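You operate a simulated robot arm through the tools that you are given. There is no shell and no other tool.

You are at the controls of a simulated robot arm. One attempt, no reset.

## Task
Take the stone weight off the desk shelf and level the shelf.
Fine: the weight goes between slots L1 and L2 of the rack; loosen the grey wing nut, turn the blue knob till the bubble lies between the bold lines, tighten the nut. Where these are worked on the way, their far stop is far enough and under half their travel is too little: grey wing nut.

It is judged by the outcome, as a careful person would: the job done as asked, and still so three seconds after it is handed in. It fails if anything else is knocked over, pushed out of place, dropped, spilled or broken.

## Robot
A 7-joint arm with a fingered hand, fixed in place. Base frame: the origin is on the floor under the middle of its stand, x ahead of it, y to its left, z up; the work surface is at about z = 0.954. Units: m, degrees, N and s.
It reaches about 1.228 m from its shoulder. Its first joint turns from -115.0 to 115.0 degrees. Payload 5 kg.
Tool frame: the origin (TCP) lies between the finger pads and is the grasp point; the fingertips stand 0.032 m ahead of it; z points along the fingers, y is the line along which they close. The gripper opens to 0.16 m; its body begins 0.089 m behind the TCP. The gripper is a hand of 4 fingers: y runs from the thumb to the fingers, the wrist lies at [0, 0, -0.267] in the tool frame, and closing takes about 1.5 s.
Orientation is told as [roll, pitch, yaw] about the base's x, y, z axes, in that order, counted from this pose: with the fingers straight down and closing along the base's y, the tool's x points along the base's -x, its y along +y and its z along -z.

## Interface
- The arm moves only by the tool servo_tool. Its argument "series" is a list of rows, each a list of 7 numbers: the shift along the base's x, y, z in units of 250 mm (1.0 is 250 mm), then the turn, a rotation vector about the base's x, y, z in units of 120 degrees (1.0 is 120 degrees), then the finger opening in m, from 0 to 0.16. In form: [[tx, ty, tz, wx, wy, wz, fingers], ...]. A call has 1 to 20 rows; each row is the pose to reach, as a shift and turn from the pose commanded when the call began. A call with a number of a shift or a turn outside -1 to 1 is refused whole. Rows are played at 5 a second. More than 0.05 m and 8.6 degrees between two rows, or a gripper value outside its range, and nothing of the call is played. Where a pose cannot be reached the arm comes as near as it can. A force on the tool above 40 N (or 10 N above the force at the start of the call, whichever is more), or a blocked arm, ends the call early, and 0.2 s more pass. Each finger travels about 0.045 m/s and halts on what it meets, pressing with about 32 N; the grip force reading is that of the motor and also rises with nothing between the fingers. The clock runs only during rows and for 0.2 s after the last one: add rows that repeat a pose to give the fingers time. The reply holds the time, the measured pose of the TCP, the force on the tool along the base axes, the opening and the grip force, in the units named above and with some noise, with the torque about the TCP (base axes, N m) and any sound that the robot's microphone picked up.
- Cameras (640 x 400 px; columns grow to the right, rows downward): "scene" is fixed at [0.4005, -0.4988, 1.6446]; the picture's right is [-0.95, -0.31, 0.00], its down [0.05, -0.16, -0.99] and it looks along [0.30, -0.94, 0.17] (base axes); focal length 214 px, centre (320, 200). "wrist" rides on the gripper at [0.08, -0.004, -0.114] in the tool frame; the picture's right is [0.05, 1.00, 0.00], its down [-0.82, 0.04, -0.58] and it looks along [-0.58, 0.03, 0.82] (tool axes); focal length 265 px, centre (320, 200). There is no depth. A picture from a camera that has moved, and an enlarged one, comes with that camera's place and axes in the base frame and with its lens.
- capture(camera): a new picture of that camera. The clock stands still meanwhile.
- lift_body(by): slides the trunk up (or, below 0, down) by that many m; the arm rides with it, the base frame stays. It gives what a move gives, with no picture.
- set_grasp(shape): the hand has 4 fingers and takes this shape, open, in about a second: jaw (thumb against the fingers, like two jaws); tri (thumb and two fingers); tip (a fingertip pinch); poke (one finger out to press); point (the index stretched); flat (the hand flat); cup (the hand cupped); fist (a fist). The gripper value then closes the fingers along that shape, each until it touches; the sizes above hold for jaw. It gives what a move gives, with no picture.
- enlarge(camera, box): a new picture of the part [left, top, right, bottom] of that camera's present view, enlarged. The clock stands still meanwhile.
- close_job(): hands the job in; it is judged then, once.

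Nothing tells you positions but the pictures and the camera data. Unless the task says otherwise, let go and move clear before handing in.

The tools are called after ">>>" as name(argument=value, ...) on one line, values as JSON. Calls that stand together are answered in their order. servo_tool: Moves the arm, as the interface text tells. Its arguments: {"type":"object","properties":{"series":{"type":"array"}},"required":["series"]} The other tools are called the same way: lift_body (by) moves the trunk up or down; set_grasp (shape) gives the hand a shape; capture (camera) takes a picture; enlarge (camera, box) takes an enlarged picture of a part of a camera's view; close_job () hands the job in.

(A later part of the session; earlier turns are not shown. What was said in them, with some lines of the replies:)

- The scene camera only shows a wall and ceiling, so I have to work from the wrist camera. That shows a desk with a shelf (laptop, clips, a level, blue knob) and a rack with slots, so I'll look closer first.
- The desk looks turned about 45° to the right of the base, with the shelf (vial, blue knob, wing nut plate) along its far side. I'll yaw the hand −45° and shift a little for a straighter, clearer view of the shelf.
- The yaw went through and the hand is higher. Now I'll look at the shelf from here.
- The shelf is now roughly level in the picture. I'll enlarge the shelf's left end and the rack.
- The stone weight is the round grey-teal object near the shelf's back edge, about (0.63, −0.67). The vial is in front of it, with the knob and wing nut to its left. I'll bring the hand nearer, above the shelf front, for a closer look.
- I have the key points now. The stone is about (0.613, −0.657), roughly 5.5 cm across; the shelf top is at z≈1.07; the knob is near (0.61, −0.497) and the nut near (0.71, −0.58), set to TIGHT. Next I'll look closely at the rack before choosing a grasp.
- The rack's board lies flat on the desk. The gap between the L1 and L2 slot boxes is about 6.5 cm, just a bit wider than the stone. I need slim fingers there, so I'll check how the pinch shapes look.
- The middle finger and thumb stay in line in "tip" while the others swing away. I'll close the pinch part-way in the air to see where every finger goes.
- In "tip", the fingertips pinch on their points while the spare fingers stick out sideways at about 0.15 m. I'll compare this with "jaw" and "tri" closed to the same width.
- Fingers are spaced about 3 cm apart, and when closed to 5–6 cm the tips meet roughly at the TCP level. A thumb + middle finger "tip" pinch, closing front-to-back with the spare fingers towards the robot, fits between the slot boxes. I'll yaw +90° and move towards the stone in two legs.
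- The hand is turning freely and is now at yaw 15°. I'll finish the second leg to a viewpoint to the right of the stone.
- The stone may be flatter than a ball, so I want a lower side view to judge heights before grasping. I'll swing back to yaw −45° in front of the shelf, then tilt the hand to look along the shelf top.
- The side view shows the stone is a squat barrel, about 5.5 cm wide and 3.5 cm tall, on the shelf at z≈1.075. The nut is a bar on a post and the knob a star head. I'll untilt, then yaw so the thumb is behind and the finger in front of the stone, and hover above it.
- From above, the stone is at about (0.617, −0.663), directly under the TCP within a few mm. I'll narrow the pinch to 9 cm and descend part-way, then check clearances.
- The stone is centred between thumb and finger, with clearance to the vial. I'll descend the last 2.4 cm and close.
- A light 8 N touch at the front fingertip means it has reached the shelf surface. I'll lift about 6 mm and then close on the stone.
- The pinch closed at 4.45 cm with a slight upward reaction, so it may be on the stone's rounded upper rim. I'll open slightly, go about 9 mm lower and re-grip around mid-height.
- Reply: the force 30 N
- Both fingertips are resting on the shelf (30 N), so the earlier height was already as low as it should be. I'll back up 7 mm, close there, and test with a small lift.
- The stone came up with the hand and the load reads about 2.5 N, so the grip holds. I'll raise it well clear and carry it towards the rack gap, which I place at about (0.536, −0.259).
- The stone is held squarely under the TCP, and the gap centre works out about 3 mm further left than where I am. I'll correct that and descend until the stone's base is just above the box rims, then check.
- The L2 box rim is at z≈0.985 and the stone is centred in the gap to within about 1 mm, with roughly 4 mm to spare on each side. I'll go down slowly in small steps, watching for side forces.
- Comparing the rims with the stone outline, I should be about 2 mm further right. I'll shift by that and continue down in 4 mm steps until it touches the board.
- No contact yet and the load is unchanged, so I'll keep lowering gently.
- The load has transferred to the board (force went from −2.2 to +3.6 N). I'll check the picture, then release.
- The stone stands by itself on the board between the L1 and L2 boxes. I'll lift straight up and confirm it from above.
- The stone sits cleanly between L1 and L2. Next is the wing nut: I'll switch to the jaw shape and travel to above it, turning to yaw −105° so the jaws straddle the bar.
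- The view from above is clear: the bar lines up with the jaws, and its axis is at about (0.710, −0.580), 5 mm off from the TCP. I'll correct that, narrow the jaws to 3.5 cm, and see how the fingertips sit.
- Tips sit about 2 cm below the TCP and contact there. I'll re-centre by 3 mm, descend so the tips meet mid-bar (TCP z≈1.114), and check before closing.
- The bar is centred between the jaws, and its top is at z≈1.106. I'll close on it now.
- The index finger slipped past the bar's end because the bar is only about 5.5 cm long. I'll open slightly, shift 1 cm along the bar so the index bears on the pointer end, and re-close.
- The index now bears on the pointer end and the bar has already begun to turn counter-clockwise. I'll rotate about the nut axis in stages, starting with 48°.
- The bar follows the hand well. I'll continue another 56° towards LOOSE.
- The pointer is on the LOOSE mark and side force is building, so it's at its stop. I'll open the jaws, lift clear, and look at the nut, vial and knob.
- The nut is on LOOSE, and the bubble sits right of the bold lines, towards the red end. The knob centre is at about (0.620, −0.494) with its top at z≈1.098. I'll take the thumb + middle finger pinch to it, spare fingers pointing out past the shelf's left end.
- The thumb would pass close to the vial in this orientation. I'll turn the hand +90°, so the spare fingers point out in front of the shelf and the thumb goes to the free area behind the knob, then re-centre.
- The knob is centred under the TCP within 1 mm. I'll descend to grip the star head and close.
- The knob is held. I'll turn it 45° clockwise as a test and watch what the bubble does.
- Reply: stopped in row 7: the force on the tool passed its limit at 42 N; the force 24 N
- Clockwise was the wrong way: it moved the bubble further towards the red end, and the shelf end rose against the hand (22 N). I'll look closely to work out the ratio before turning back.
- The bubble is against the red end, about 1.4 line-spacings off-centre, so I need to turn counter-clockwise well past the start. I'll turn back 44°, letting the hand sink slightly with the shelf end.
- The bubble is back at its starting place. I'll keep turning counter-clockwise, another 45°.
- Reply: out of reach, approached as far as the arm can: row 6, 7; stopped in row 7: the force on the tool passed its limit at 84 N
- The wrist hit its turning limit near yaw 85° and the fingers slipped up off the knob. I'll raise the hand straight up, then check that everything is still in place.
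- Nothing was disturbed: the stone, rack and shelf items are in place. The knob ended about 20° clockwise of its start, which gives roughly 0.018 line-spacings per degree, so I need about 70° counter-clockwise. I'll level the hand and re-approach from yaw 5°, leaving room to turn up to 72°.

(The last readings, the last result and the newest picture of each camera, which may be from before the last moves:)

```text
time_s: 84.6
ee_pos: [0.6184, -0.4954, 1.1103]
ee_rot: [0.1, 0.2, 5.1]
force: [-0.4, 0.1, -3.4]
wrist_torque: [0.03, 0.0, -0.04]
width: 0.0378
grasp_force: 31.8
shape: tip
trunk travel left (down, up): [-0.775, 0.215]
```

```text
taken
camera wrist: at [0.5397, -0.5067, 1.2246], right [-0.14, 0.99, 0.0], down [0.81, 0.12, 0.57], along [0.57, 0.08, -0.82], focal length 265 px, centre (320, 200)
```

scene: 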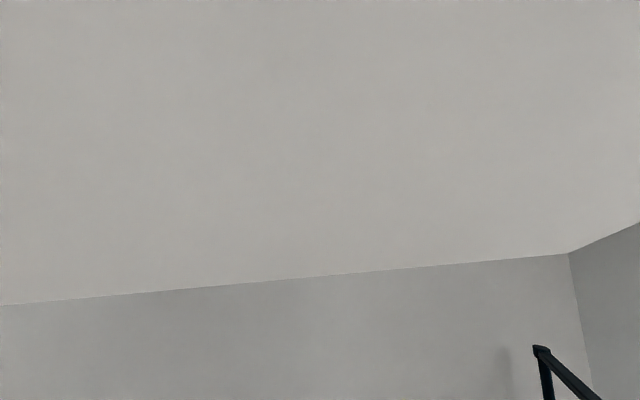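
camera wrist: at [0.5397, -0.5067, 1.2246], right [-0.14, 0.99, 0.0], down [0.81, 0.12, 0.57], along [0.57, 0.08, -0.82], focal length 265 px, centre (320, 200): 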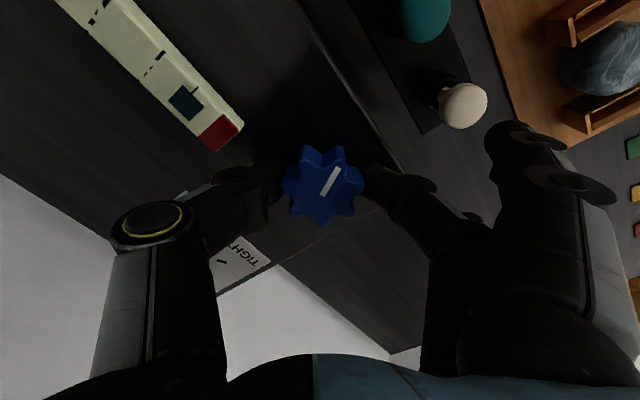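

The knob is gripped and the vial is in view. I'll turn counter-clockwise 33° first.

>>> servo_tool(series=[[0, 0, -0.001, 0, 0, 0.055, 0.015], [0, 0, -0.002, 0, 0, 0.11, 0.015], [0, 0, -0.003, 0, 0, 0.165, 0.015], [0, 0, -0.004, 0, 0, 0.22, 0.015], [0, 0, -0.005, 0, 0, 0.275, 0.015], [0, 0, -0.005, 0, 0, 0.275, 0.015]])

>>> capture(camera="wrist")

```text
time_s: 86.0
ee_pos: [0.6196, -0.4953, 1.1105]
ee_rot: [-0.1, 0.2, 38.3]
force: [-1.0, -8.5, -11.1]
wrist_torque: [-0.27, -0.07, -0.05]
width: 0.0373
grasp_force: 32.2
shape: tip
trunk travel left (down, up): [-0.775, 0.215]
```

```text
taken
camera wrist: at [0.5595, -0.548, 1.2235], right [-0.66, 0.75, 0.0], down [0.62, 0.54, 0.58], along [0.43, 0.38, -0.82], focal length 265 px, centre (320, 200)
```

wrist: 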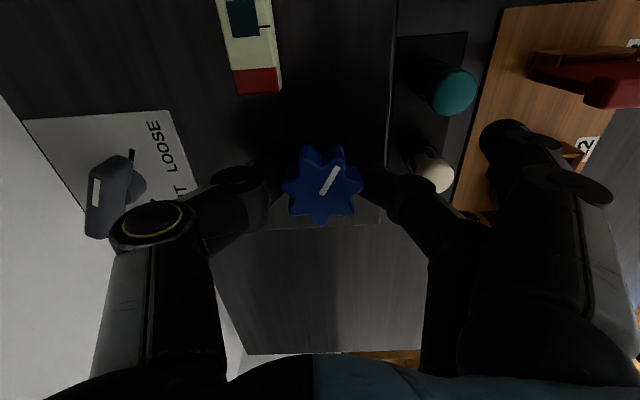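

>>> enlarge(camera="wrist", box=[190, 0, 350, 110])

```text
3.64 times, centred on (270, 55) of wrist
camera zoom: at [0.5595, -0.548, 1.2235], right [-0.66, 0.75, 0.0], down [0.62, 0.54, 0.58], along [0.43, 0.38, -0.82], focal length 965 px, centre (502, 727)
```

zoom: 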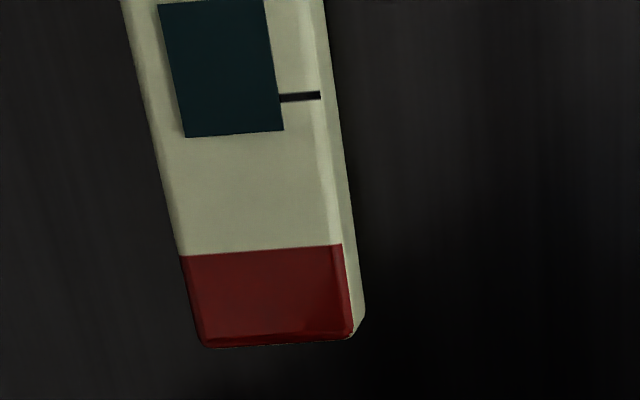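

The bubble has moved less than the knob turn suggests, so it may be lagging. I'll hold still for a second and look again.

>>> servo_tool(series=[[0, 0, 0, 0, 0, 0, 0.015], [0, 0, 0, 0, 0, 0, 0.015], [0, 0, 0, 0, 0, 0, 0.015], [0, 0, 0, 0, 0, 0, 0.015], [0, 0, 0, 0, 0, 0, 0.015]])

>>> enlarge(camera="wrist", box=[190, 0, 350, 110])

```text
time_s: 87.2
ee_pos: [0.619, -0.4944, 1.1103]
ee_rot: [0.0, 0.2, 38.2]
force: [-1.8, -9.5, -11.4]
wrist_torque: [-0.33, -0.05, 0.02]
width: 0.0371
grasp_force: 32.2
shape: tip
trunk travel left (down, up): [-0.775, 0.215]
```

```text
3.64 times, centred on (270, 55) of wrist
camera zoom: at [0.5595, -0.5479, 1.2234], right [-0.66, 0.75, 0.0], down [0.62, 0.54, 0.58], along [0.43, 0.38, -0.82], focal length 965 px, centre (502, 727)
```

zoom: 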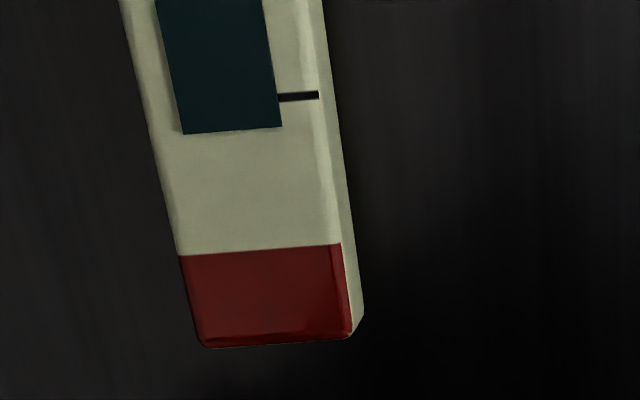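

The hand is bearing about 11 N of the shelf's end, so it's holding the shelf up. I'll sink a few millimetres with the grip to relieve that and look again.

>>> servo_tool(series=[[0, 0, -0.006, 0, 0, 0, 0.015], [0, 0, -0.012, 0, 0, 0, 0.015], [0, 0, -0.012, 0, 0, 0, 0.015], [0, 0, -0.012, 0, 0, 0, 0.015]])

>>> enlarge(camera="wrist", box=[190, 0, 350, 110])

```text
time_s: 88.2
ee_pos: [0.6204, -0.4939, 1.1062]
ee_rot: [0.0, 0.1, 38.0]
force: [1.4, -10.0, -9.4]
wrist_torque: [-0.33, -0.13, -0.06]
width: 0.0371
grasp_force: 31.8
shape: tip
trunk travel left (down, up): [-0.775, 0.215]
```

```text
3.64 times, centred on (270, 55) of wrist
camera zoom: at [0.5594, -0.5474, 1.2197], right [-0.66, 0.75, 0.0], down [0.62, 0.54, 0.58], along [0.43, 0.38, -0.82], focal length 965 px, centre (502, 727)
```

zoom: 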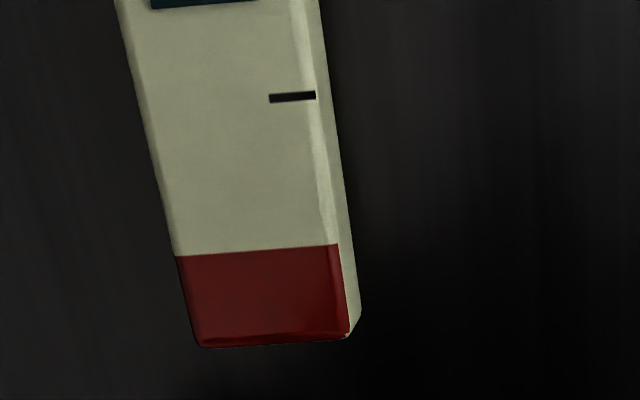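

Lowering the hand let the bubble move a lot, so the true reading needs the hand off the knob. I'll release and lift away to read it.

>>> servo_tool(series=[[0, 0, 0, 0, 0, 0, 0.05], [0, 0, 0, 0, 0, 0, 0.065], [0, 0, 0, 0, 0, 0, 0.065], [0, 0, 0.05, 0, 0, 0, 0.065], [0, 0, 0.15, 0, 0, 0, 0.065], [0, 0, 0.25, 0, 0, 0, 0.065], [0, 0, 0.35, 0, 0, -0.06, 0.065], [0, 0, 0.4, 0, 0, -0.12, 0.065], [0, 0, 0.4, 0, 0, -0.18, 0.065], [0, 0, 0.4, 0, 0, -0.24, 0.065], [0, 0, 0.4, 0, 0, -0.275, 0.065], [0, 0, 0.4, 0, 0, -0.275, 0.065]])

>>> capture(camera="wrist")

>>> enlarge(camera="wrist", box=[130, 0, 350, 180])

```text
time_s: 90.8
ee_pos: [0.6182, -0.4933, 1.2086]
ee_rot: [0.0, 0.3, 5.1]
force: [0.3, 0.9, 0.3]
wrist_torque: [-0.02, -0.01, 0.03]
width: 0.0645
grasp_force: 0.0
shape: tip
trunk travel left (down, up): [-0.775, 0.215]
```

```text
taken
camera wrist: at [0.54, -0.5049, 1.3219], right [-0.14, 0.99, 0.0], down [0.81, 0.11, 0.58], along [0.57, 0.08, -0.82], focal length 265 px, centre (320, 200)
```

wrist: 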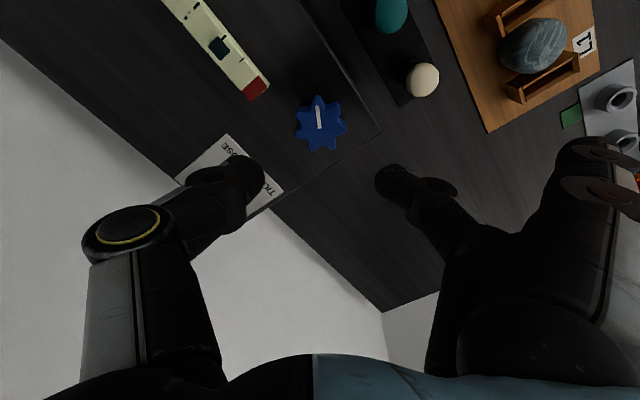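

```text
2.22 times, centred on (240, 90) of wrist
camera zoom: at [0.54, -0.5049, 1.3219], right [-0.14, 0.99, 0.0], down [0.81, 0.11, 0.58], along [0.57, 0.08, -0.82], focal length 590 px, centre (498, 444)
```

zoom: 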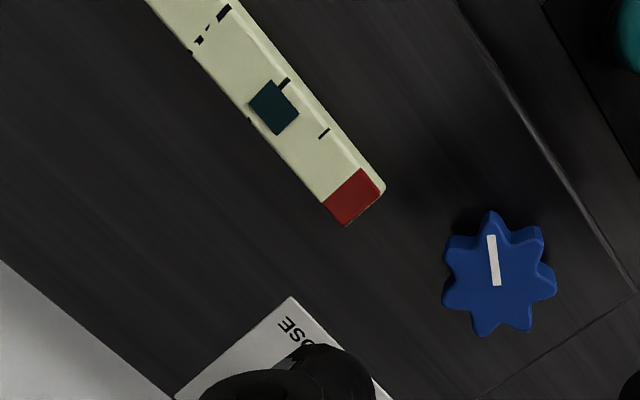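

With the hand off, the bubble sits right at the right bold line, consistent with about 0.02 line-spacings per degree. I'll measure it more closely to get the remaining turn.

>>> enlarge(camera="wrist", box=[160, 0, 280, 110])

```text
3.64 times, centred on (220, 55) of wrist
camera zoom: at [0.54, -0.5049, 1.3219], right [-0.14, 0.99, 0.0], down [0.81, 0.11, 0.58], along [0.57, 0.08, -0.82], focal length 965 px, centre (684, 727)
```

zoom: 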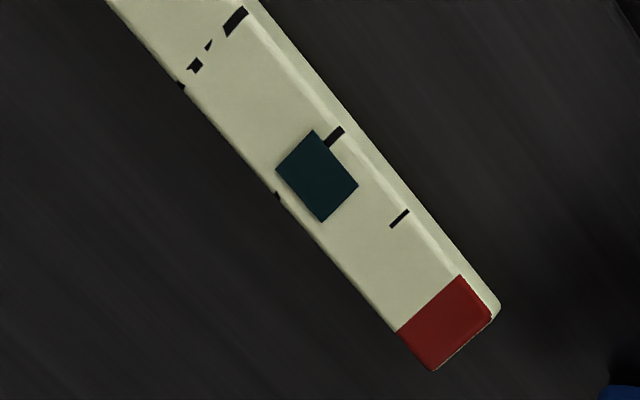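

The bubble is 0.60 spacings off-centre, so about 31° more counter-clockwise is needed. I'll re-grip starting at yaw 25° and let the hand sink about 4 mm during the turn.

>>> servo_tool(series=[[0.004, 0, -0.05, 0, 0, 0.055, 0.065], [0.008, -0.002, -0.12, 0, 0, 0.11, 0.062], [0.008, -0.002, -0.2, 0, 0, 0.1667, 0.06], [0.008, -0.002, -0.24, 0, 0, 0.1667, 0.06], [0.008, -0.002, -0.24, 0, 0, 0.1667, 0.06]])

>>> enlarge(camera="wrist", box=[220, 80, 440, 260])

```text
time_s: 92.0
ee_pos: [0.62, -0.4933, 1.1487]
ee_rot: [0.0, 0.2, 25.2]
force: [-0.1, -0.6, -0.2]
wrist_torque: [0.0, 0.01, 0.02]
width: 0.0607
grasp_force: 0.1
shape: tip
trunk travel left (down, up): [-0.775, 0.215]
```

```text
2.22 times, centred on (330, 170) of wrist
camera zoom: at [0.5503, -0.531, 1.2611], right [-0.47, 0.88, 0.0], down [0.72, 0.39, 0.58], along [0.51, 0.27, -0.82], focal length 590 px, centre (298, 267)
```

zoom: 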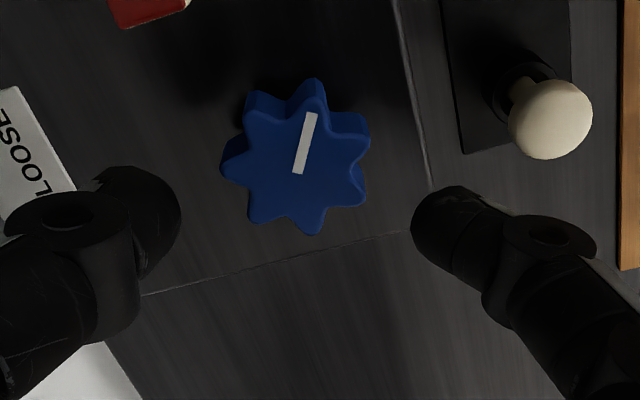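

Alignment is within a millimetre. I'll descend and grip.

>>> servo_tool(series=[[0, 0, -0.06, 0, 0, 0, 0.06], [0, 0, -0.12, 0, 0, 0, 0.06], [0, 0, -0.163, 0, 0, 0, 0.06], [0, 0, -0.163, 0, 0, 0, 0.04], [0, 0, -0.163, 0, 0, 0, 0.02], [0, 0, -0.163, 0, 0, 0, 0.015], [0, 0, -0.163, 0, 0, 0, 0.015]])

>>> enlarge(camera="wrist", box=[220, 80, 440, 260])

```text
time_s: 93.6
ee_pos: [0.6209, -0.4933, 1.1062]
ee_rot: [0.1, 0.2, 25.1]
force: [1.2, 0.0, -4.3]
wrist_torque: [0.03, 0.0, 0.05]
width: 0.0383
grasp_force: 32.3
shape: tip
trunk travel left (down, up): [-0.775, 0.215]
```

```text
2.22 times, centred on (330, 170) of wrist
camera zoom: at [0.5512, -0.5313, 1.219], right [-0.47, 0.88, 0.0], down [0.72, 0.39, 0.57], along [0.51, 0.27, -0.82], focal length 590 px, centre (298, 267)
```

zoom: 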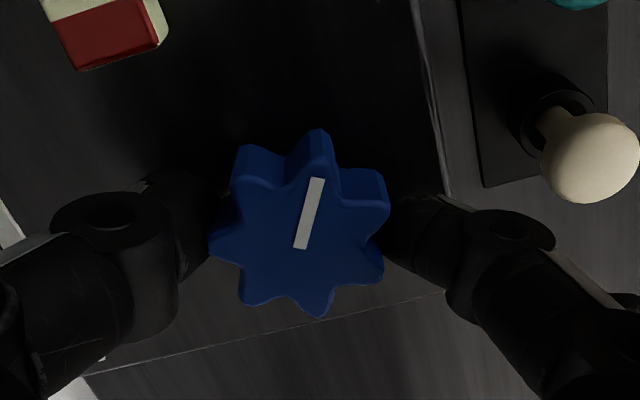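

>>> servo_tool(series=[[0, 0, -0.0034, 0, 0, 0.0517, 0.015], [0, 0, -0.0068, 0, 0, 0.1033, 0.015], [0, 0, -0.0102, 0, 0, 0.155, 0.015], [0, 0, -0.0136, 0, 0, 0.2067, 0.015], [0, 0, -0.017, 0, 0, 0.2583, 0.015], [0, 0, -0.017, 0, 0, 0.2583, 0.015]])

>>> capture(camera="wrist")

```text
time_s: 95.0
ee_pos: [0.6216, -0.4923, 1.102]
ee_rot: [0.1, 0.2, 56.2]
force: [1.2, 6.6, -9.8]
wrist_torque: [0.11, -0.01, 0.02]
width: 0.038
grasp_force: 32.1
shape: tip
trunk travel left (down, up): [-0.775, 0.215]
```

```text
taken
camera wrist: at [0.581, -0.5619, 1.2147], right [-0.86, 0.51, 0.0], down [0.42, 0.7, 0.58], along [0.29, 0.49, -0.82], focal length 265 px, centre (320, 200)
```

wrist: 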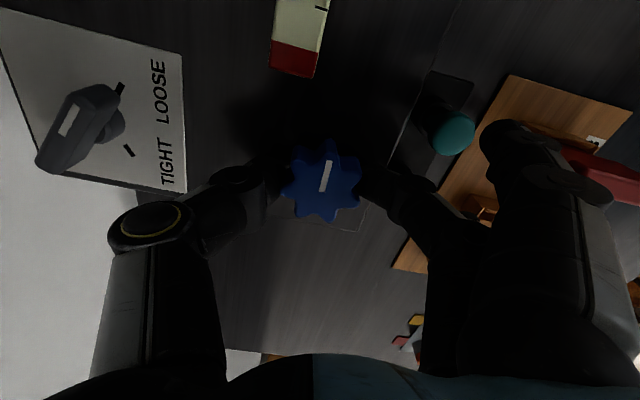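

The knob followed the hand. I'll release, lift clear, and read the bubble.

>>> servo_tool(series=[[0, 0, 0, 0, 0, 0, 0.05], [0, 0, 0, 0, 0, 0, 0.065], [0, 0, 0, 0, 0, 0, 0.065], [0, 0, 0.05, 0, 0, 0, 0.065], [0, 0, 0.15, 0, 0, -0.05, 0.065], [0, 0, 0.25, 0, 0, -0.115, 0.065], [0, 0, 0.35, 0, 0, -0.18, 0.065], [0, 0, 0.42, 0, 0, -0.245, 0.065], [0, 0, 0.42, 0, 0, -0.31, 0.065], [0, 0, 0.42, 0, 0, -0.375, 0.065], [-0.06, -0.03, 0.42, 0, 0, -0.425, 0.065], [-0.12, -0.06, 0.42, 0, 0, -0.425, 0.065], [-0.12, -0.06, 0.42, 0, 0, -0.425, 0.065]])

>>> capture(camera="wrist")

>>> enlarge(camera="wrist", box=[140, 0, 300, 120])

```text
time_s: 97.8
ee_pos: [0.5905, -0.5094, 1.2085]
ee_rot: [0.0, 0.1, 5.1]
force: [0.3, -0.4, -0.6]
wrist_torque: [-0.02, 0.02, -0.03]
width: 0.0643
grasp_force: 0.1
shape: tip
trunk travel left (down, up): [-0.775, 0.215]
```

```text
taken
camera wrist: at [0.5121, -0.5212, 1.3217], right [-0.14, 0.99, 0.0], down [0.81, 0.12, 0.57], along [0.57, 0.08, -0.82], focal length 265 px, centre (320, 200)
```

wrist: 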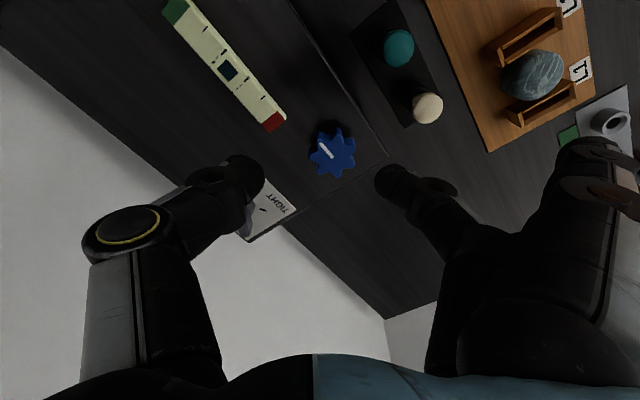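

```text
3.33 times, centred on (220, 60) of wrist
camera zoom: at [0.5121, -0.5212, 1.3217], right [-0.14, 0.99, 0.0], down [0.81, 0.12, 0.57], along [0.57, 0.08, -0.82], focal length 885 px, centre (653, 667)
```

zoom: 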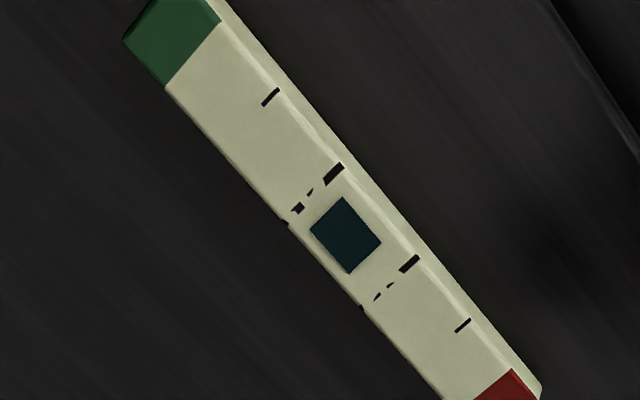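

The bubble now lies almost exactly midway between the bold lines. Next I'll tighten the nut: switch to jaw and go above it at yaw 15°, offset so a finger bears on the bar's tail for clockwise turning.

>>> set_grasp(shape="jaw")

>>> servo_tool(series=[[0.08, -0.05, 0.04, 0, 0, 0.03, 0.14], [0.18, -0.12, 0.04, 0, 0, 0.06, 0.1], [0.28, -0.2, 0.04, 0, 0, 0.0833, 0.06], [0.38, -0.26, 0.02, 0, 0, 0.0833, 0.035], [0.438, -0.293, -0.05, 0, 0, 0.0833, 0.035], [0.438, -0.293, -0.14, 0, 0, 0.0833, 0.035], [0.438, -0.293, -0.14, 0, 0, 0.0833, 0.035]])

>>> capture(camera="wrist")

>>> enlarge(camera="wrist", box=[220, 80, 440, 260])

```text
time_s: 98.7
ee_pos: [0.5902, -0.5103, 1.2075]
ee_rot: [0.0, 0.2, 5.1]
force: [0.3, 0.4, -0.4]
wrist_torque: [0.01, 0.0, 0.01]
width: 0.1598
grasp_force: 0.1
shape: jaw
trunk travel left (down, up): [-0.775, 0.215]
```

```text
time_s: 100.3
ee_pos: [0.7018, -0.5805, 1.1738]
ee_rot: [-0.1, 0.2, 15.1]
force: [-0.8, 0.6, -0.2]
wrist_torque: [-0.03, 0.01, -0.02]
width: 0.0354
grasp_force: 0.0
shape: jaw
trunk travel left (down, up): [-0.775, 0.215]
```

```text
taken
camera wrist: at [0.6264, -0.606, 1.2871], right [-0.31, 0.95, 0.0], down [0.78, 0.25, 0.58], along [0.55, 0.18, -0.82], focal length 265 px, centre (320, 200)
```

wrist: 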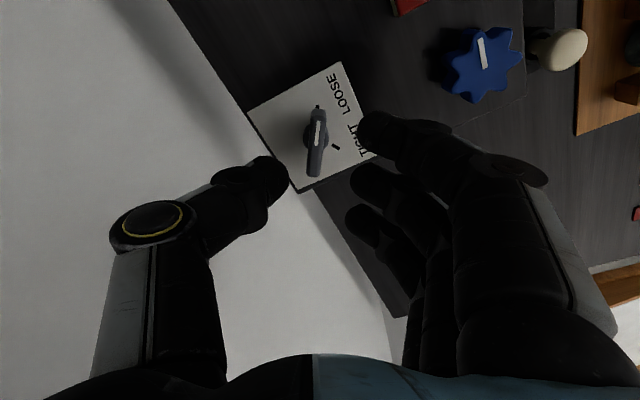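

```text
2.22 times, centred on (330, 170) of wrist
camera zoom: at [0.6264, -0.606, 1.2871], right [-0.31, 0.95, 0.0], down [0.78, 0.25, 0.58], along [0.55, 0.18, -0.82], focal length 590 px, centre (298, 267)
```

zoom: 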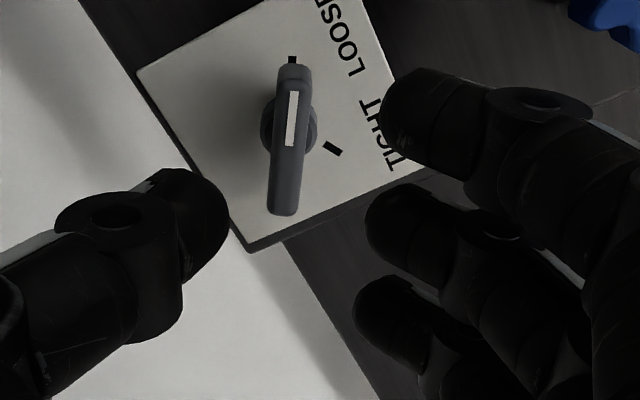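

The nut is still at LOOSE and its axis works out to (0.709, −0.583). I'll shift 1.3 cm towards the pointer side so the ring finger lands on the tail, then descend.

>>> servo_tool(series=[[-0.0245, -0.0204, -0.05, 0, 0, 0, 0.035], [-0.0245, -0.0204, -0.12, 0, 0, 0, 0.035], [-0.0245, -0.0204, -0.19, 0, 0, 0, 0.035], [-0.0245, -0.0204, -0.255, 0, 0, 0, 0.035], [-0.0245, -0.0204, -0.255, 0, 0, 0, 0.035]])

>>> enlarge(camera="wrist", box=[220, 80, 440, 260])

```text
time_s: 101.5
ee_pos: [0.6944, -0.5864, 1.1067]
ee_rot: [0.0, 0.2, 15.1]
force: [-0.6, -0.2, 0.1]
wrist_torque: [0.02, 0.0, -0.03]
width: 0.0361
grasp_force: 0.1
shape: jaw
trunk travel left (down, up): [-0.775, 0.215]
```

```text
2.22 times, centred on (330, 170) of wrist
camera zoom: at [0.6194, -0.6119, 1.2215], right [-0.31, 0.95, 0.0], down [0.78, 0.25, 0.57], along [0.55, 0.18, -0.82], focal length 590 px, centre (298, 267)
```

zoom: 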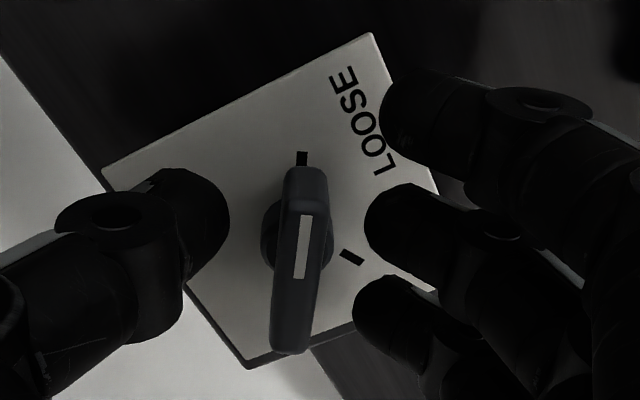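

The ring finger is beside the tail, and the index is clear of the pointer end. I'll close on the bar.

>>> servo_tool(series=[[0, 0, 0, 0, 0, 0, 0.02], [0, 0, 0, 0, 0, 0, 0.005], [0, 0, 0, 0, 0, 0, 0.005], [0, 0, 0, 0, 0, 0, 0.005]])

>>> enlarge(camera="wrist", box=[220, 80, 440, 260])

```text
time_s: 102.5
ee_pos: [0.6952, -0.5854, 1.1081]
ee_rot: [0.0, 0.2, 15.1]
force: [0.5, -0.2, -1.8]
wrist_torque: [0.07, 0.08, 0.01]
width: 0.0009
grasp_force: 31.9
shape: jaw
trunk travel left (down, up): [-0.775, 0.215]
```

```text
2.22 times, centred on (330, 170) of wrist
camera zoom: at [0.6198, -0.612, 1.221], right [-0.31, 0.95, 0.0], down [0.78, 0.25, 0.57], along [0.55, 0.18, -0.82], focal length 590 px, centre (298, 267)
```

zoom: 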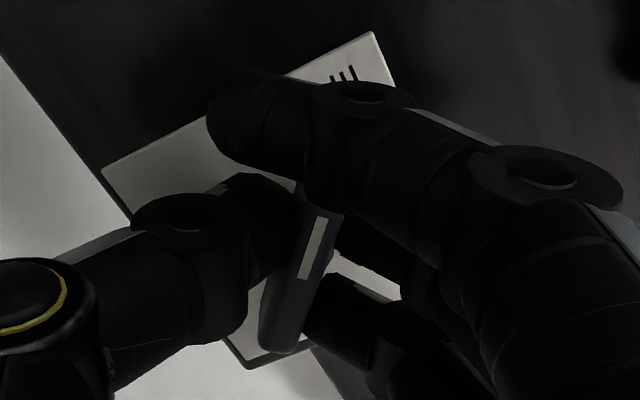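

The bar has started turning the right way. I'll rotate clockwise about the nut axis, 56° first.

>>> servo_tool(series=[[-0.0014, 0.0071, 0, 0, 0, -0.0667, 0.005], [-0.0018, 0.0144, 0, 0, 0, -0.1333, 0.005], [-0.0011, 0.0216, 0, 0, 0, -0.2, 0.005], [0.0005, 0.0287, 0, 0, 0, -0.2667, 0.005], [0.0031, 0.0354, 0, 0, 0, -0.3333, 0.005], [0.0066, 0.0418, 0, 0, 0, -0.4, 0.005], [0.011, 0.0476, 0, 0, 0, -0.4667, 0.005], [0.011, 0.0476, 0, 0, 0, -0.4667, 0.005]])

>>> enlarge(camera="wrist", box=[220, 80, 440, 260])

>>> capture(camera="wrist")

```text
time_s: 104.3
ee_pos: [0.6978, -0.5739, 1.1079]
ee_rot: [0.1, 0.2, -41.0]
force: [0.1, 3.3, -6.9]
wrist_torque: [0.2, -0.07, 0.06]
width: 0.0005
grasp_force: 32.0
shape: jaw
trunk travel left (down, up): [-0.775, 0.215]
```

```text
2.22 times, centred on (330, 170) of wrist
camera zoom: at [0.635, -0.5248, 1.2214], right [0.62, 0.79, 0.0], down [0.65, -0.5, 0.57], along [0.45, -0.35, -0.82], focal length 590 px, centre (298, 267)
```

zoom: 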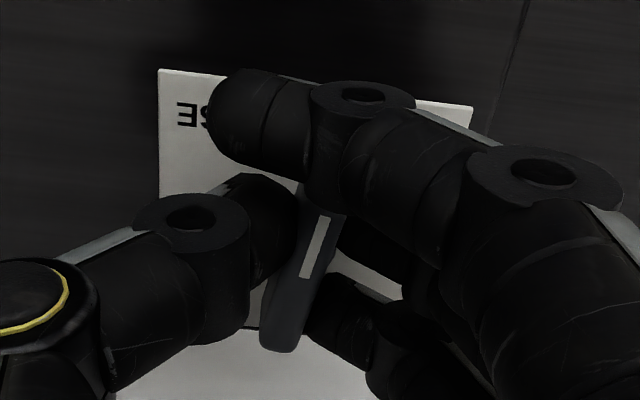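

```text
taken
camera wrist: at [0.635, -0.5248, 1.2214], right [0.62, 0.79, 0.0], down [0.65, -0.5, 0.57], along [0.45, -0.35, -0.82], focal length 265 px, centre (320, 200)
```

wrist: 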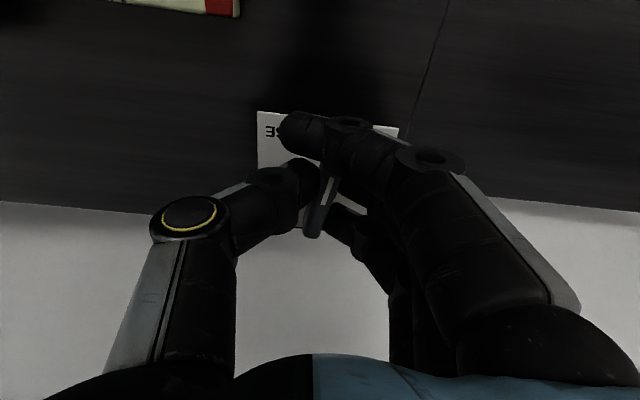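

The bar keeps following. The hand is carrying about 7 N of the shelf, so I'll sink slightly as I turn another 32° and check the vertical force before the final tightening.

>>> servo_tool(series=[[0.0051, 0.0051, -0.002, 0, 0, -0.0667, 0.005], [0.0109, 0.0095, -0.004, 0, 0, -0.1333, 0.005], [0.0173, 0.013, -0.006, 0, 0, -0.2, 0.005], [0.024, 0.0156, -0.008, 0, 0, -0.2667, 0.005], [0.024, 0.0156, -0.008, 0, 0, -0.2667, 0.005]])

>>> capture(camera="wrist")

```text
time_s: 105.5
ee_pos: [0.7037, -0.5688, 1.108]
ee_rot: [0.1, 0.1, -72.8]
force: [-4.7, 13.3, -0.4]
wrist_torque: [0.28, -0.02, 0.0]
width: 0.0001
grasp_force: 31.7
shape: jaw
trunk travel left (down, up): [-0.775, 0.215]
```

```text
taken
camera wrist: at [0.6774, -0.4942, 1.221], right [0.94, 0.34, 0.0], down [0.28, -0.77, 0.58], along [0.2, -0.54, -0.82], focal length 265 px, centre (320, 200)
```

wrist: 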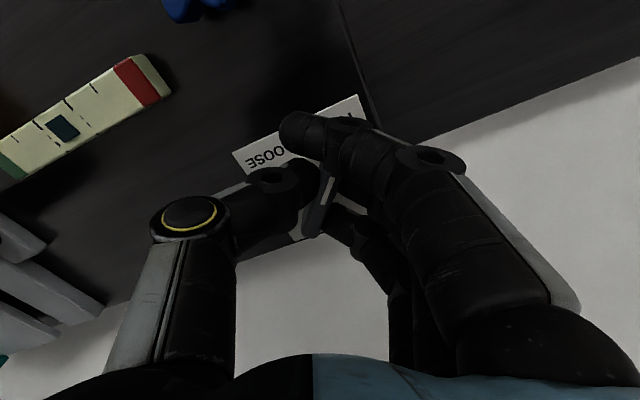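

>>> enlarge(camera="wrist", box=[0, 40, 180, 190])

>>> enlarge(camera="wrist", box=[220, 80, 440, 260])

```text
2.67 times, centred on (90, 115) of wrist
camera zoom: at [0.6774, -0.4942, 1.221], right [0.94, 0.34, 0.0], down [0.28, -0.77, 0.58], along [0.2, -0.54, -0.82], focal length 708 px, centre (933, 427)
```

zoom: 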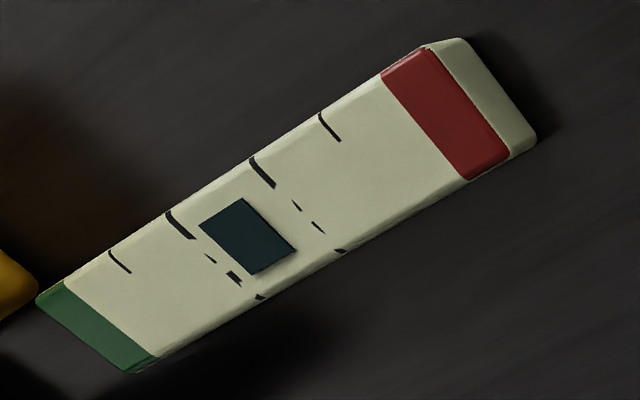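

```text
2.22 times, centred on (330, 170) of wrist
camera zoom: at [0.6774, -0.4942, 1.221], right [0.94, 0.34, 0.0], down [0.28, -0.77, 0.58], along [0.2, -0.54, -0.82], focal length 590 px, centre (298, 267)
```

zoom: 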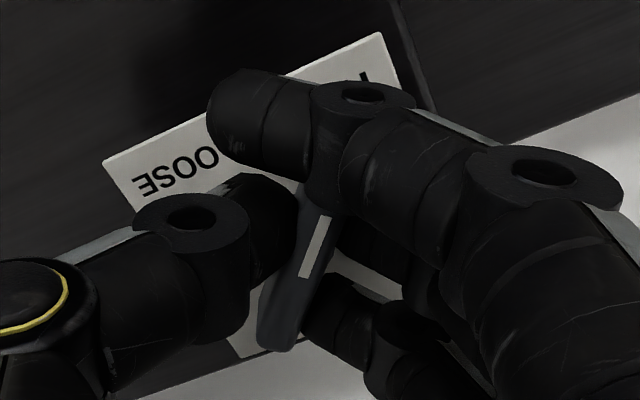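

The bubble is well between the lines and the vertical load is near zero. I'll continue the last stretch to TIGHT.

>>> servo_tool(series=[[0.0066, 0.0036, 0, 0, 0, -0.0667, 0.005], [0.0138, 0.0062, 0, 0, 0, -0.1333, 0.005], [0.0138, 0.0062, 0, 0, 0, -0.1333, 0.005]])

>>> capture(camera="wrist")

>>> enlarge(camera="wrist", box=[220, 80, 440, 260])

```text
time_s: 106.3
ee_pos: [0.7088, -0.5668, 1.1076]
ee_rot: [0.0, 0.1, -88.9]
force: [1.4, 9.2, 5.7]
wrist_torque: [0.13, -0.18, 0.02]
width: 0.0005
grasp_force: 32.1
shape: jaw
trunk travel left (down, up): [-0.775, 0.215]
```

```text
taken
camera wrist: at [0.7027, -0.4884, 1.2206], right [1.0, 0.07, 0.0], down [0.06, -0.82, 0.58], along [0.04, -0.57, -0.82], focal length 265 px, centre (320, 200)
```

wrist: 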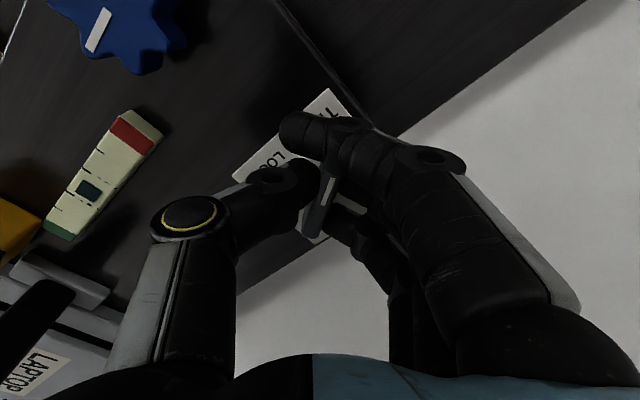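

```text
2.22 times, centred on (330, 170) of wrist
camera zoom: at [0.7027, -0.4884, 1.2206], right [1.0, 0.07, 0.0], down [0.06, -0.82, 0.58], along [0.04, -0.57, -0.82], focal length 590 px, centre (298, 267)
```

zoom: 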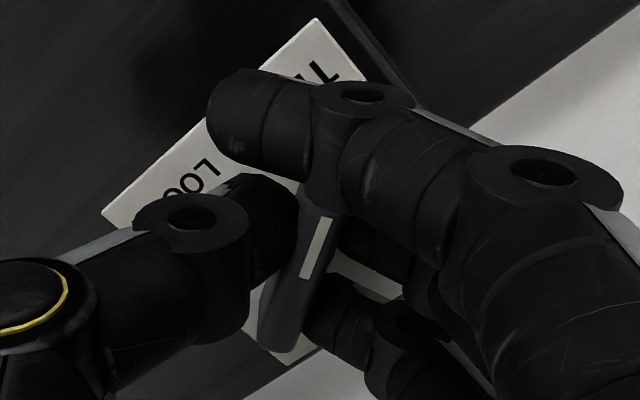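

The bar is close to TIGHT. I'll turn another 12°, easing up slightly to relieve the downward push, and see whether it meets its stop.

>>> servo_tool(series=[[0.0055, 0.0002, 0.003, 0, 0, -0.05, 0.005], [0.011, 0.0, 0.005, 0, 0, -0.1, 0.005], [0.011, 0.0, 0.005, 0, 0, -0.1, 0.005]])

>>> capture(camera="wrist")

>>> enlarge(camera="wrist", box=[220, 80, 440, 260])

```text
time_s: 107.1
ee_pos: [0.7082, -0.5675, 1.1081]
ee_rot: [0.0, 0.1, -100.9]
force: [4.1, 9.3, 3.2]
wrist_torque: [0.02, -0.21, 0.47]
width: 0.0009
grasp_force: 31.7
shape: jaw
trunk travel left (down, up): [-0.775, 0.215]
```

```text
taken
camera wrist: at [0.7209, -0.4887, 1.2209], right [0.99, -0.14, 0.0], down [-0.11, -0.81, 0.58], along [-0.08, -0.57, -0.82], focal length 265 px, centre (320, 200)
```

wrist: 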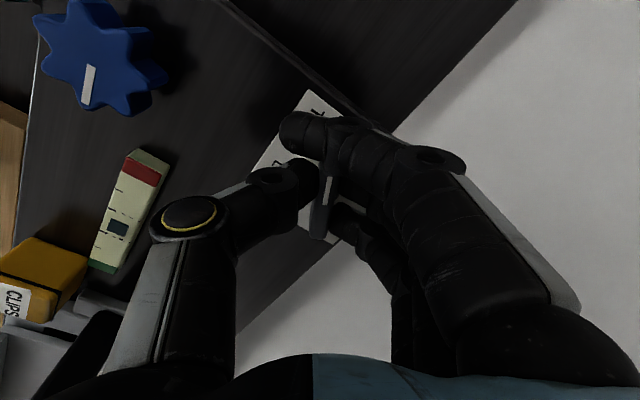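

```text
2.22 times, centred on (330, 170) of wrist
camera zoom: at [0.7209, -0.4887, 1.2209], right [0.99, -0.14, 0.0], down [-0.11, -0.81, 0.58], along [-0.08, -0.57, -0.82], focal length 590 px, centre (298, 267)
```

zoom: 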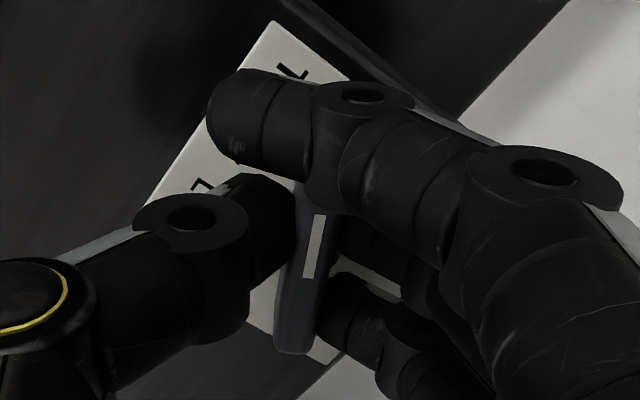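

There is now 0.47 N·m of resistance and the bar has stopped turning with the hand, so the nut is at its TIGHT stop. I'll open the jaws straight away without turning back, then lift clear.

>>> servo_tool(series=[[0, 0, 0, 0, 0, 0, 0.03], [0, 0, 0, 0, 0, 0, 0.045], [0, 0, 0, 0, 0, 0, 0.045], [0, 0, 0, 0, 0, 0, 0.045], [0, 0, 0.08, 0, 0, 0, 0.045], [0, 0, 0.2, 0, 0, 0, 0.045], [0, 0, 0.32, 0, 0, 0, 0.06], [-0.04, 0.04, 0.44, 0, 0, 0, 0.1], [-0.1, 0.1, 0.5, 0, 0, 0.06, 0.16], [-0.18, 0.18, 0.56, 0, 0, 0.13, 0.16], [-0.26, 0.26, 0.6, 0, 0, 0.2, 0.16], [-0.34, 0.34, 0.6, 0, 0, 0.27, 0.16], [-0.4, 0.4, 0.6, 0, 0, 0.34, 0.16], [-0.44, 0.4, 0.6, 0, 0, 0.41, 0.16], [-0.48, 0.4, 0.6, 0, 0, 0.465, 0.16], [-0.48, 0.4, 0.6, 0, 0, 0.465, 0.16]])

>>> capture(camera="wrist")

```text
time_s: 110.5
ee_pos: [0.5906, -0.4709, 1.2572]
ee_rot: [0.0, 0.1, -45.0]
force: [0.1, 0.9, -0.1]
wrist_torque: [-0.01, -0.02, 0.0]
width: 0.1596
grasp_force: 0.1
shape: jaw
trunk travel left (down, up): [-0.775, 0.215]
```

```text
taken
camera wrist: at [0.5315, -0.417, 1.3706], right [0.67, 0.74, 0.0], down [0.61, -0.55, 0.57], along [0.43, -0.39, -0.82], focal length 265 px, centre (320, 200)
```

wrist: 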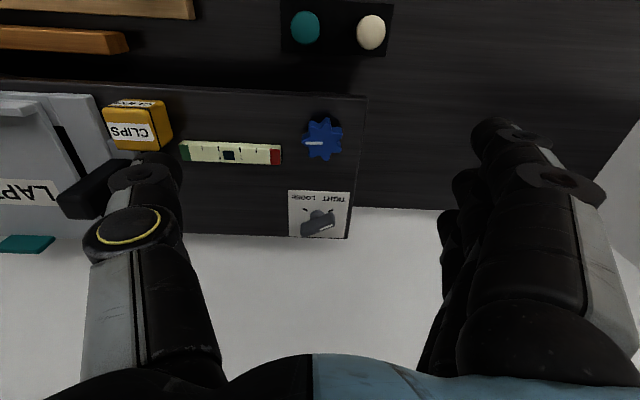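

>>> enlarge(camera="wrist", box=[170, 130, 290, 175])

>>> enlarge(camera="wrist", box=[270, 100, 370, 250])

```text
5.33 times, centred on (230, 152) of wrist
camera zoom: at [0.5315, -0.417, 1.3706], right [0.67, 0.74, 0.0], down [0.61, -0.55, 0.57], along [0.43, -0.39, -0.82], focal length 1416 px, centre (800, 453)
```

zoom: 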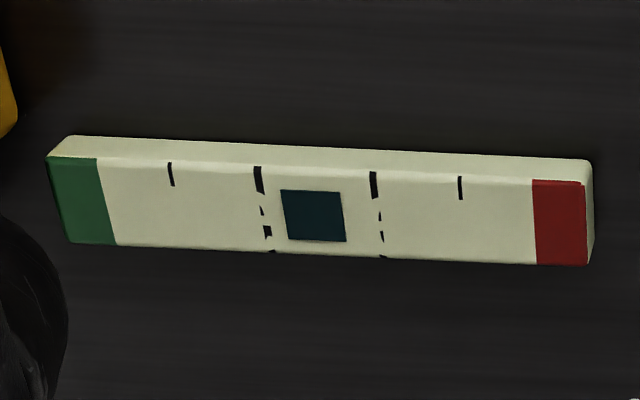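

```text
2.67 times, centred on (320, 175) of wrist
camera zoom: at [0.5315, -0.417, 1.3706], right [0.67, 0.74, 0.0], down [0.61, -0.55, 0.57], along [0.43, -0.39, -0.82], focal length 708 px, centre (320, 267)
```

zoom: 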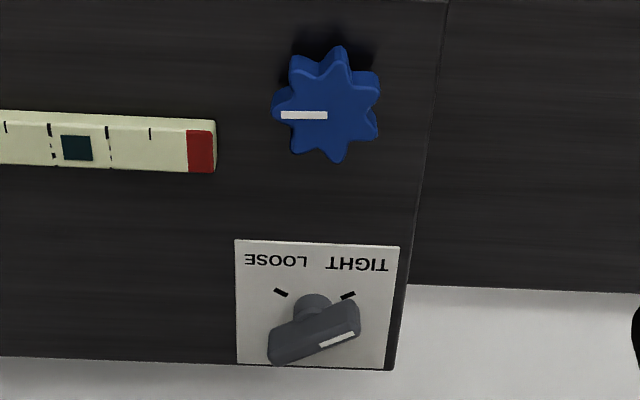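

The bubble is centred between the bold lines and the nut is back on TIGHT. I'll back the hand away and take a last overall look, including the stone in the rack.

>>> servo_tool(series=[[-0.12, 0.04, 0.12, 0, 0, 0, 0.16], [-0.24, 0.08, 0.24, 0, 0, 0, 0.16], [-0.36, 0.12, 0.36, 0, 0, 0, 0.16], [-0.48, 0.16, 0.48, 0, 0, 0, 0.16], [-0.6, 0.2, 0.6, 0, 0, 0, 0.16], [-0.72, 0.24, 0.72, 0, 0, 0, 0.16], [-0.84, 0.28, 0.8, 0, 0, 0, 0.16], [-0.92, 0.34, 0.84, 0, 0, 0, 0.16], [-0.92, 0.34, 0.84, 0, 0, 0, 0.16], [-0.92, 0.34, 0.84, 0, 0, 0, 0.16]])

>>> capture(camera="wrist")

>>> enlarge(camera="wrist", box=[330, 20, 530, 160])

>>> enlarge(camera="wrist", box=[250, 130, 450, 270])

```text
time_s: 112.7
ee_pos: [0.3604, -0.3848, 1.4679]
ee_rot: [0.0, 0.1, -45.1]
force: [-0.6, 0.1, 0.6]
wrist_torque: [-0.02, -0.01, -0.02]
width: 0.1598
grasp_force: 0.0
shape: jaw
trunk travel left (down, up): [-0.775, 0.215]
```

```text
taken
camera wrist: at [0.3007, -0.331, 1.5814], right [0.67, 0.74, 0.0], down [0.61, -0.55, 0.58], along [0.43, -0.39, -0.82], focal length 265 px, centre (320, 200)
```

wrist: 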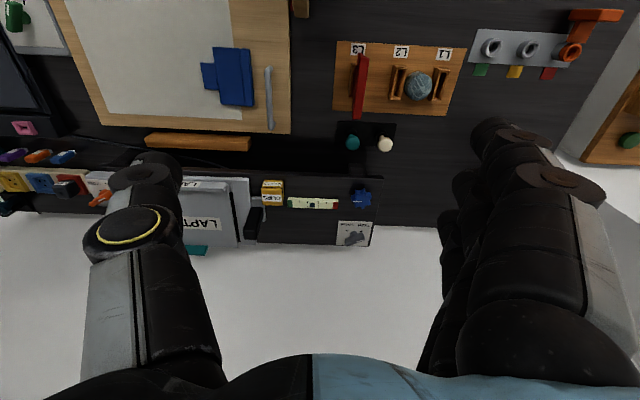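

```text
2.86 times, centred on (430, 90) of wrist
camera zoom: at [0.3007, -0.331, 1.5814], right [0.67, 0.74, 0.0], down [0.61, -0.55, 0.58], along [0.43, -0.39, -0.82], focal length 758 px, centre (6, 514)
```

zoom: 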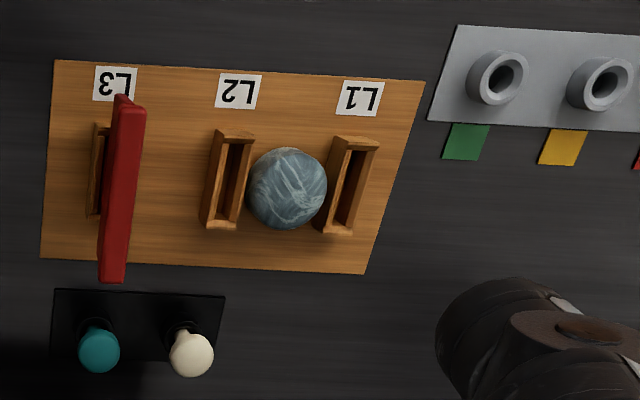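

```text
2.86 times, centred on (350, 200) of wrist
camera zoom: at [0.3007, -0.331, 1.5814], right [0.67, 0.74, 0.0], down [0.61, -0.55, 0.58], along [0.43, -0.39, -0.82], focal length 758 px, centre (234, 200)
```

zoom: 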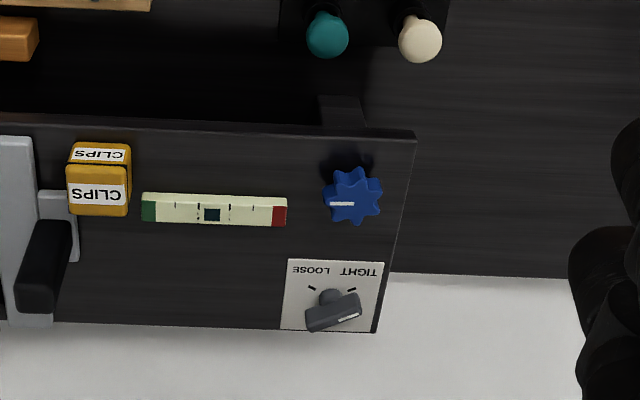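

Everything is in place: the stone stands between L1 and L2, the bubble is centred between the bold lines, and the nut is on TIGHT. Nothing else looks disturbed and the hand is clear, so I'm handing in.

>>> close_job()

```text
The job is handed in.
```

The stone weight is off the shelf and standing on the rack board between slots L1 and L2. The shelf is level: the bubble sits about midway between the bold lines.

- **Wing nut:** I loosened it to its LOOSE stop, then turned it back to its TIGHT stop once the bubble was set. The bubble was still centred after tightening.
- **Blue knob:** I first turned it the wrong way, and the fingers slipped off it once when the wrist reached its turning limit. In the final pictures nothing on the shelf or rack looked moved or damaged.

The hand was empty and well clear of the desk when I handed the job in.
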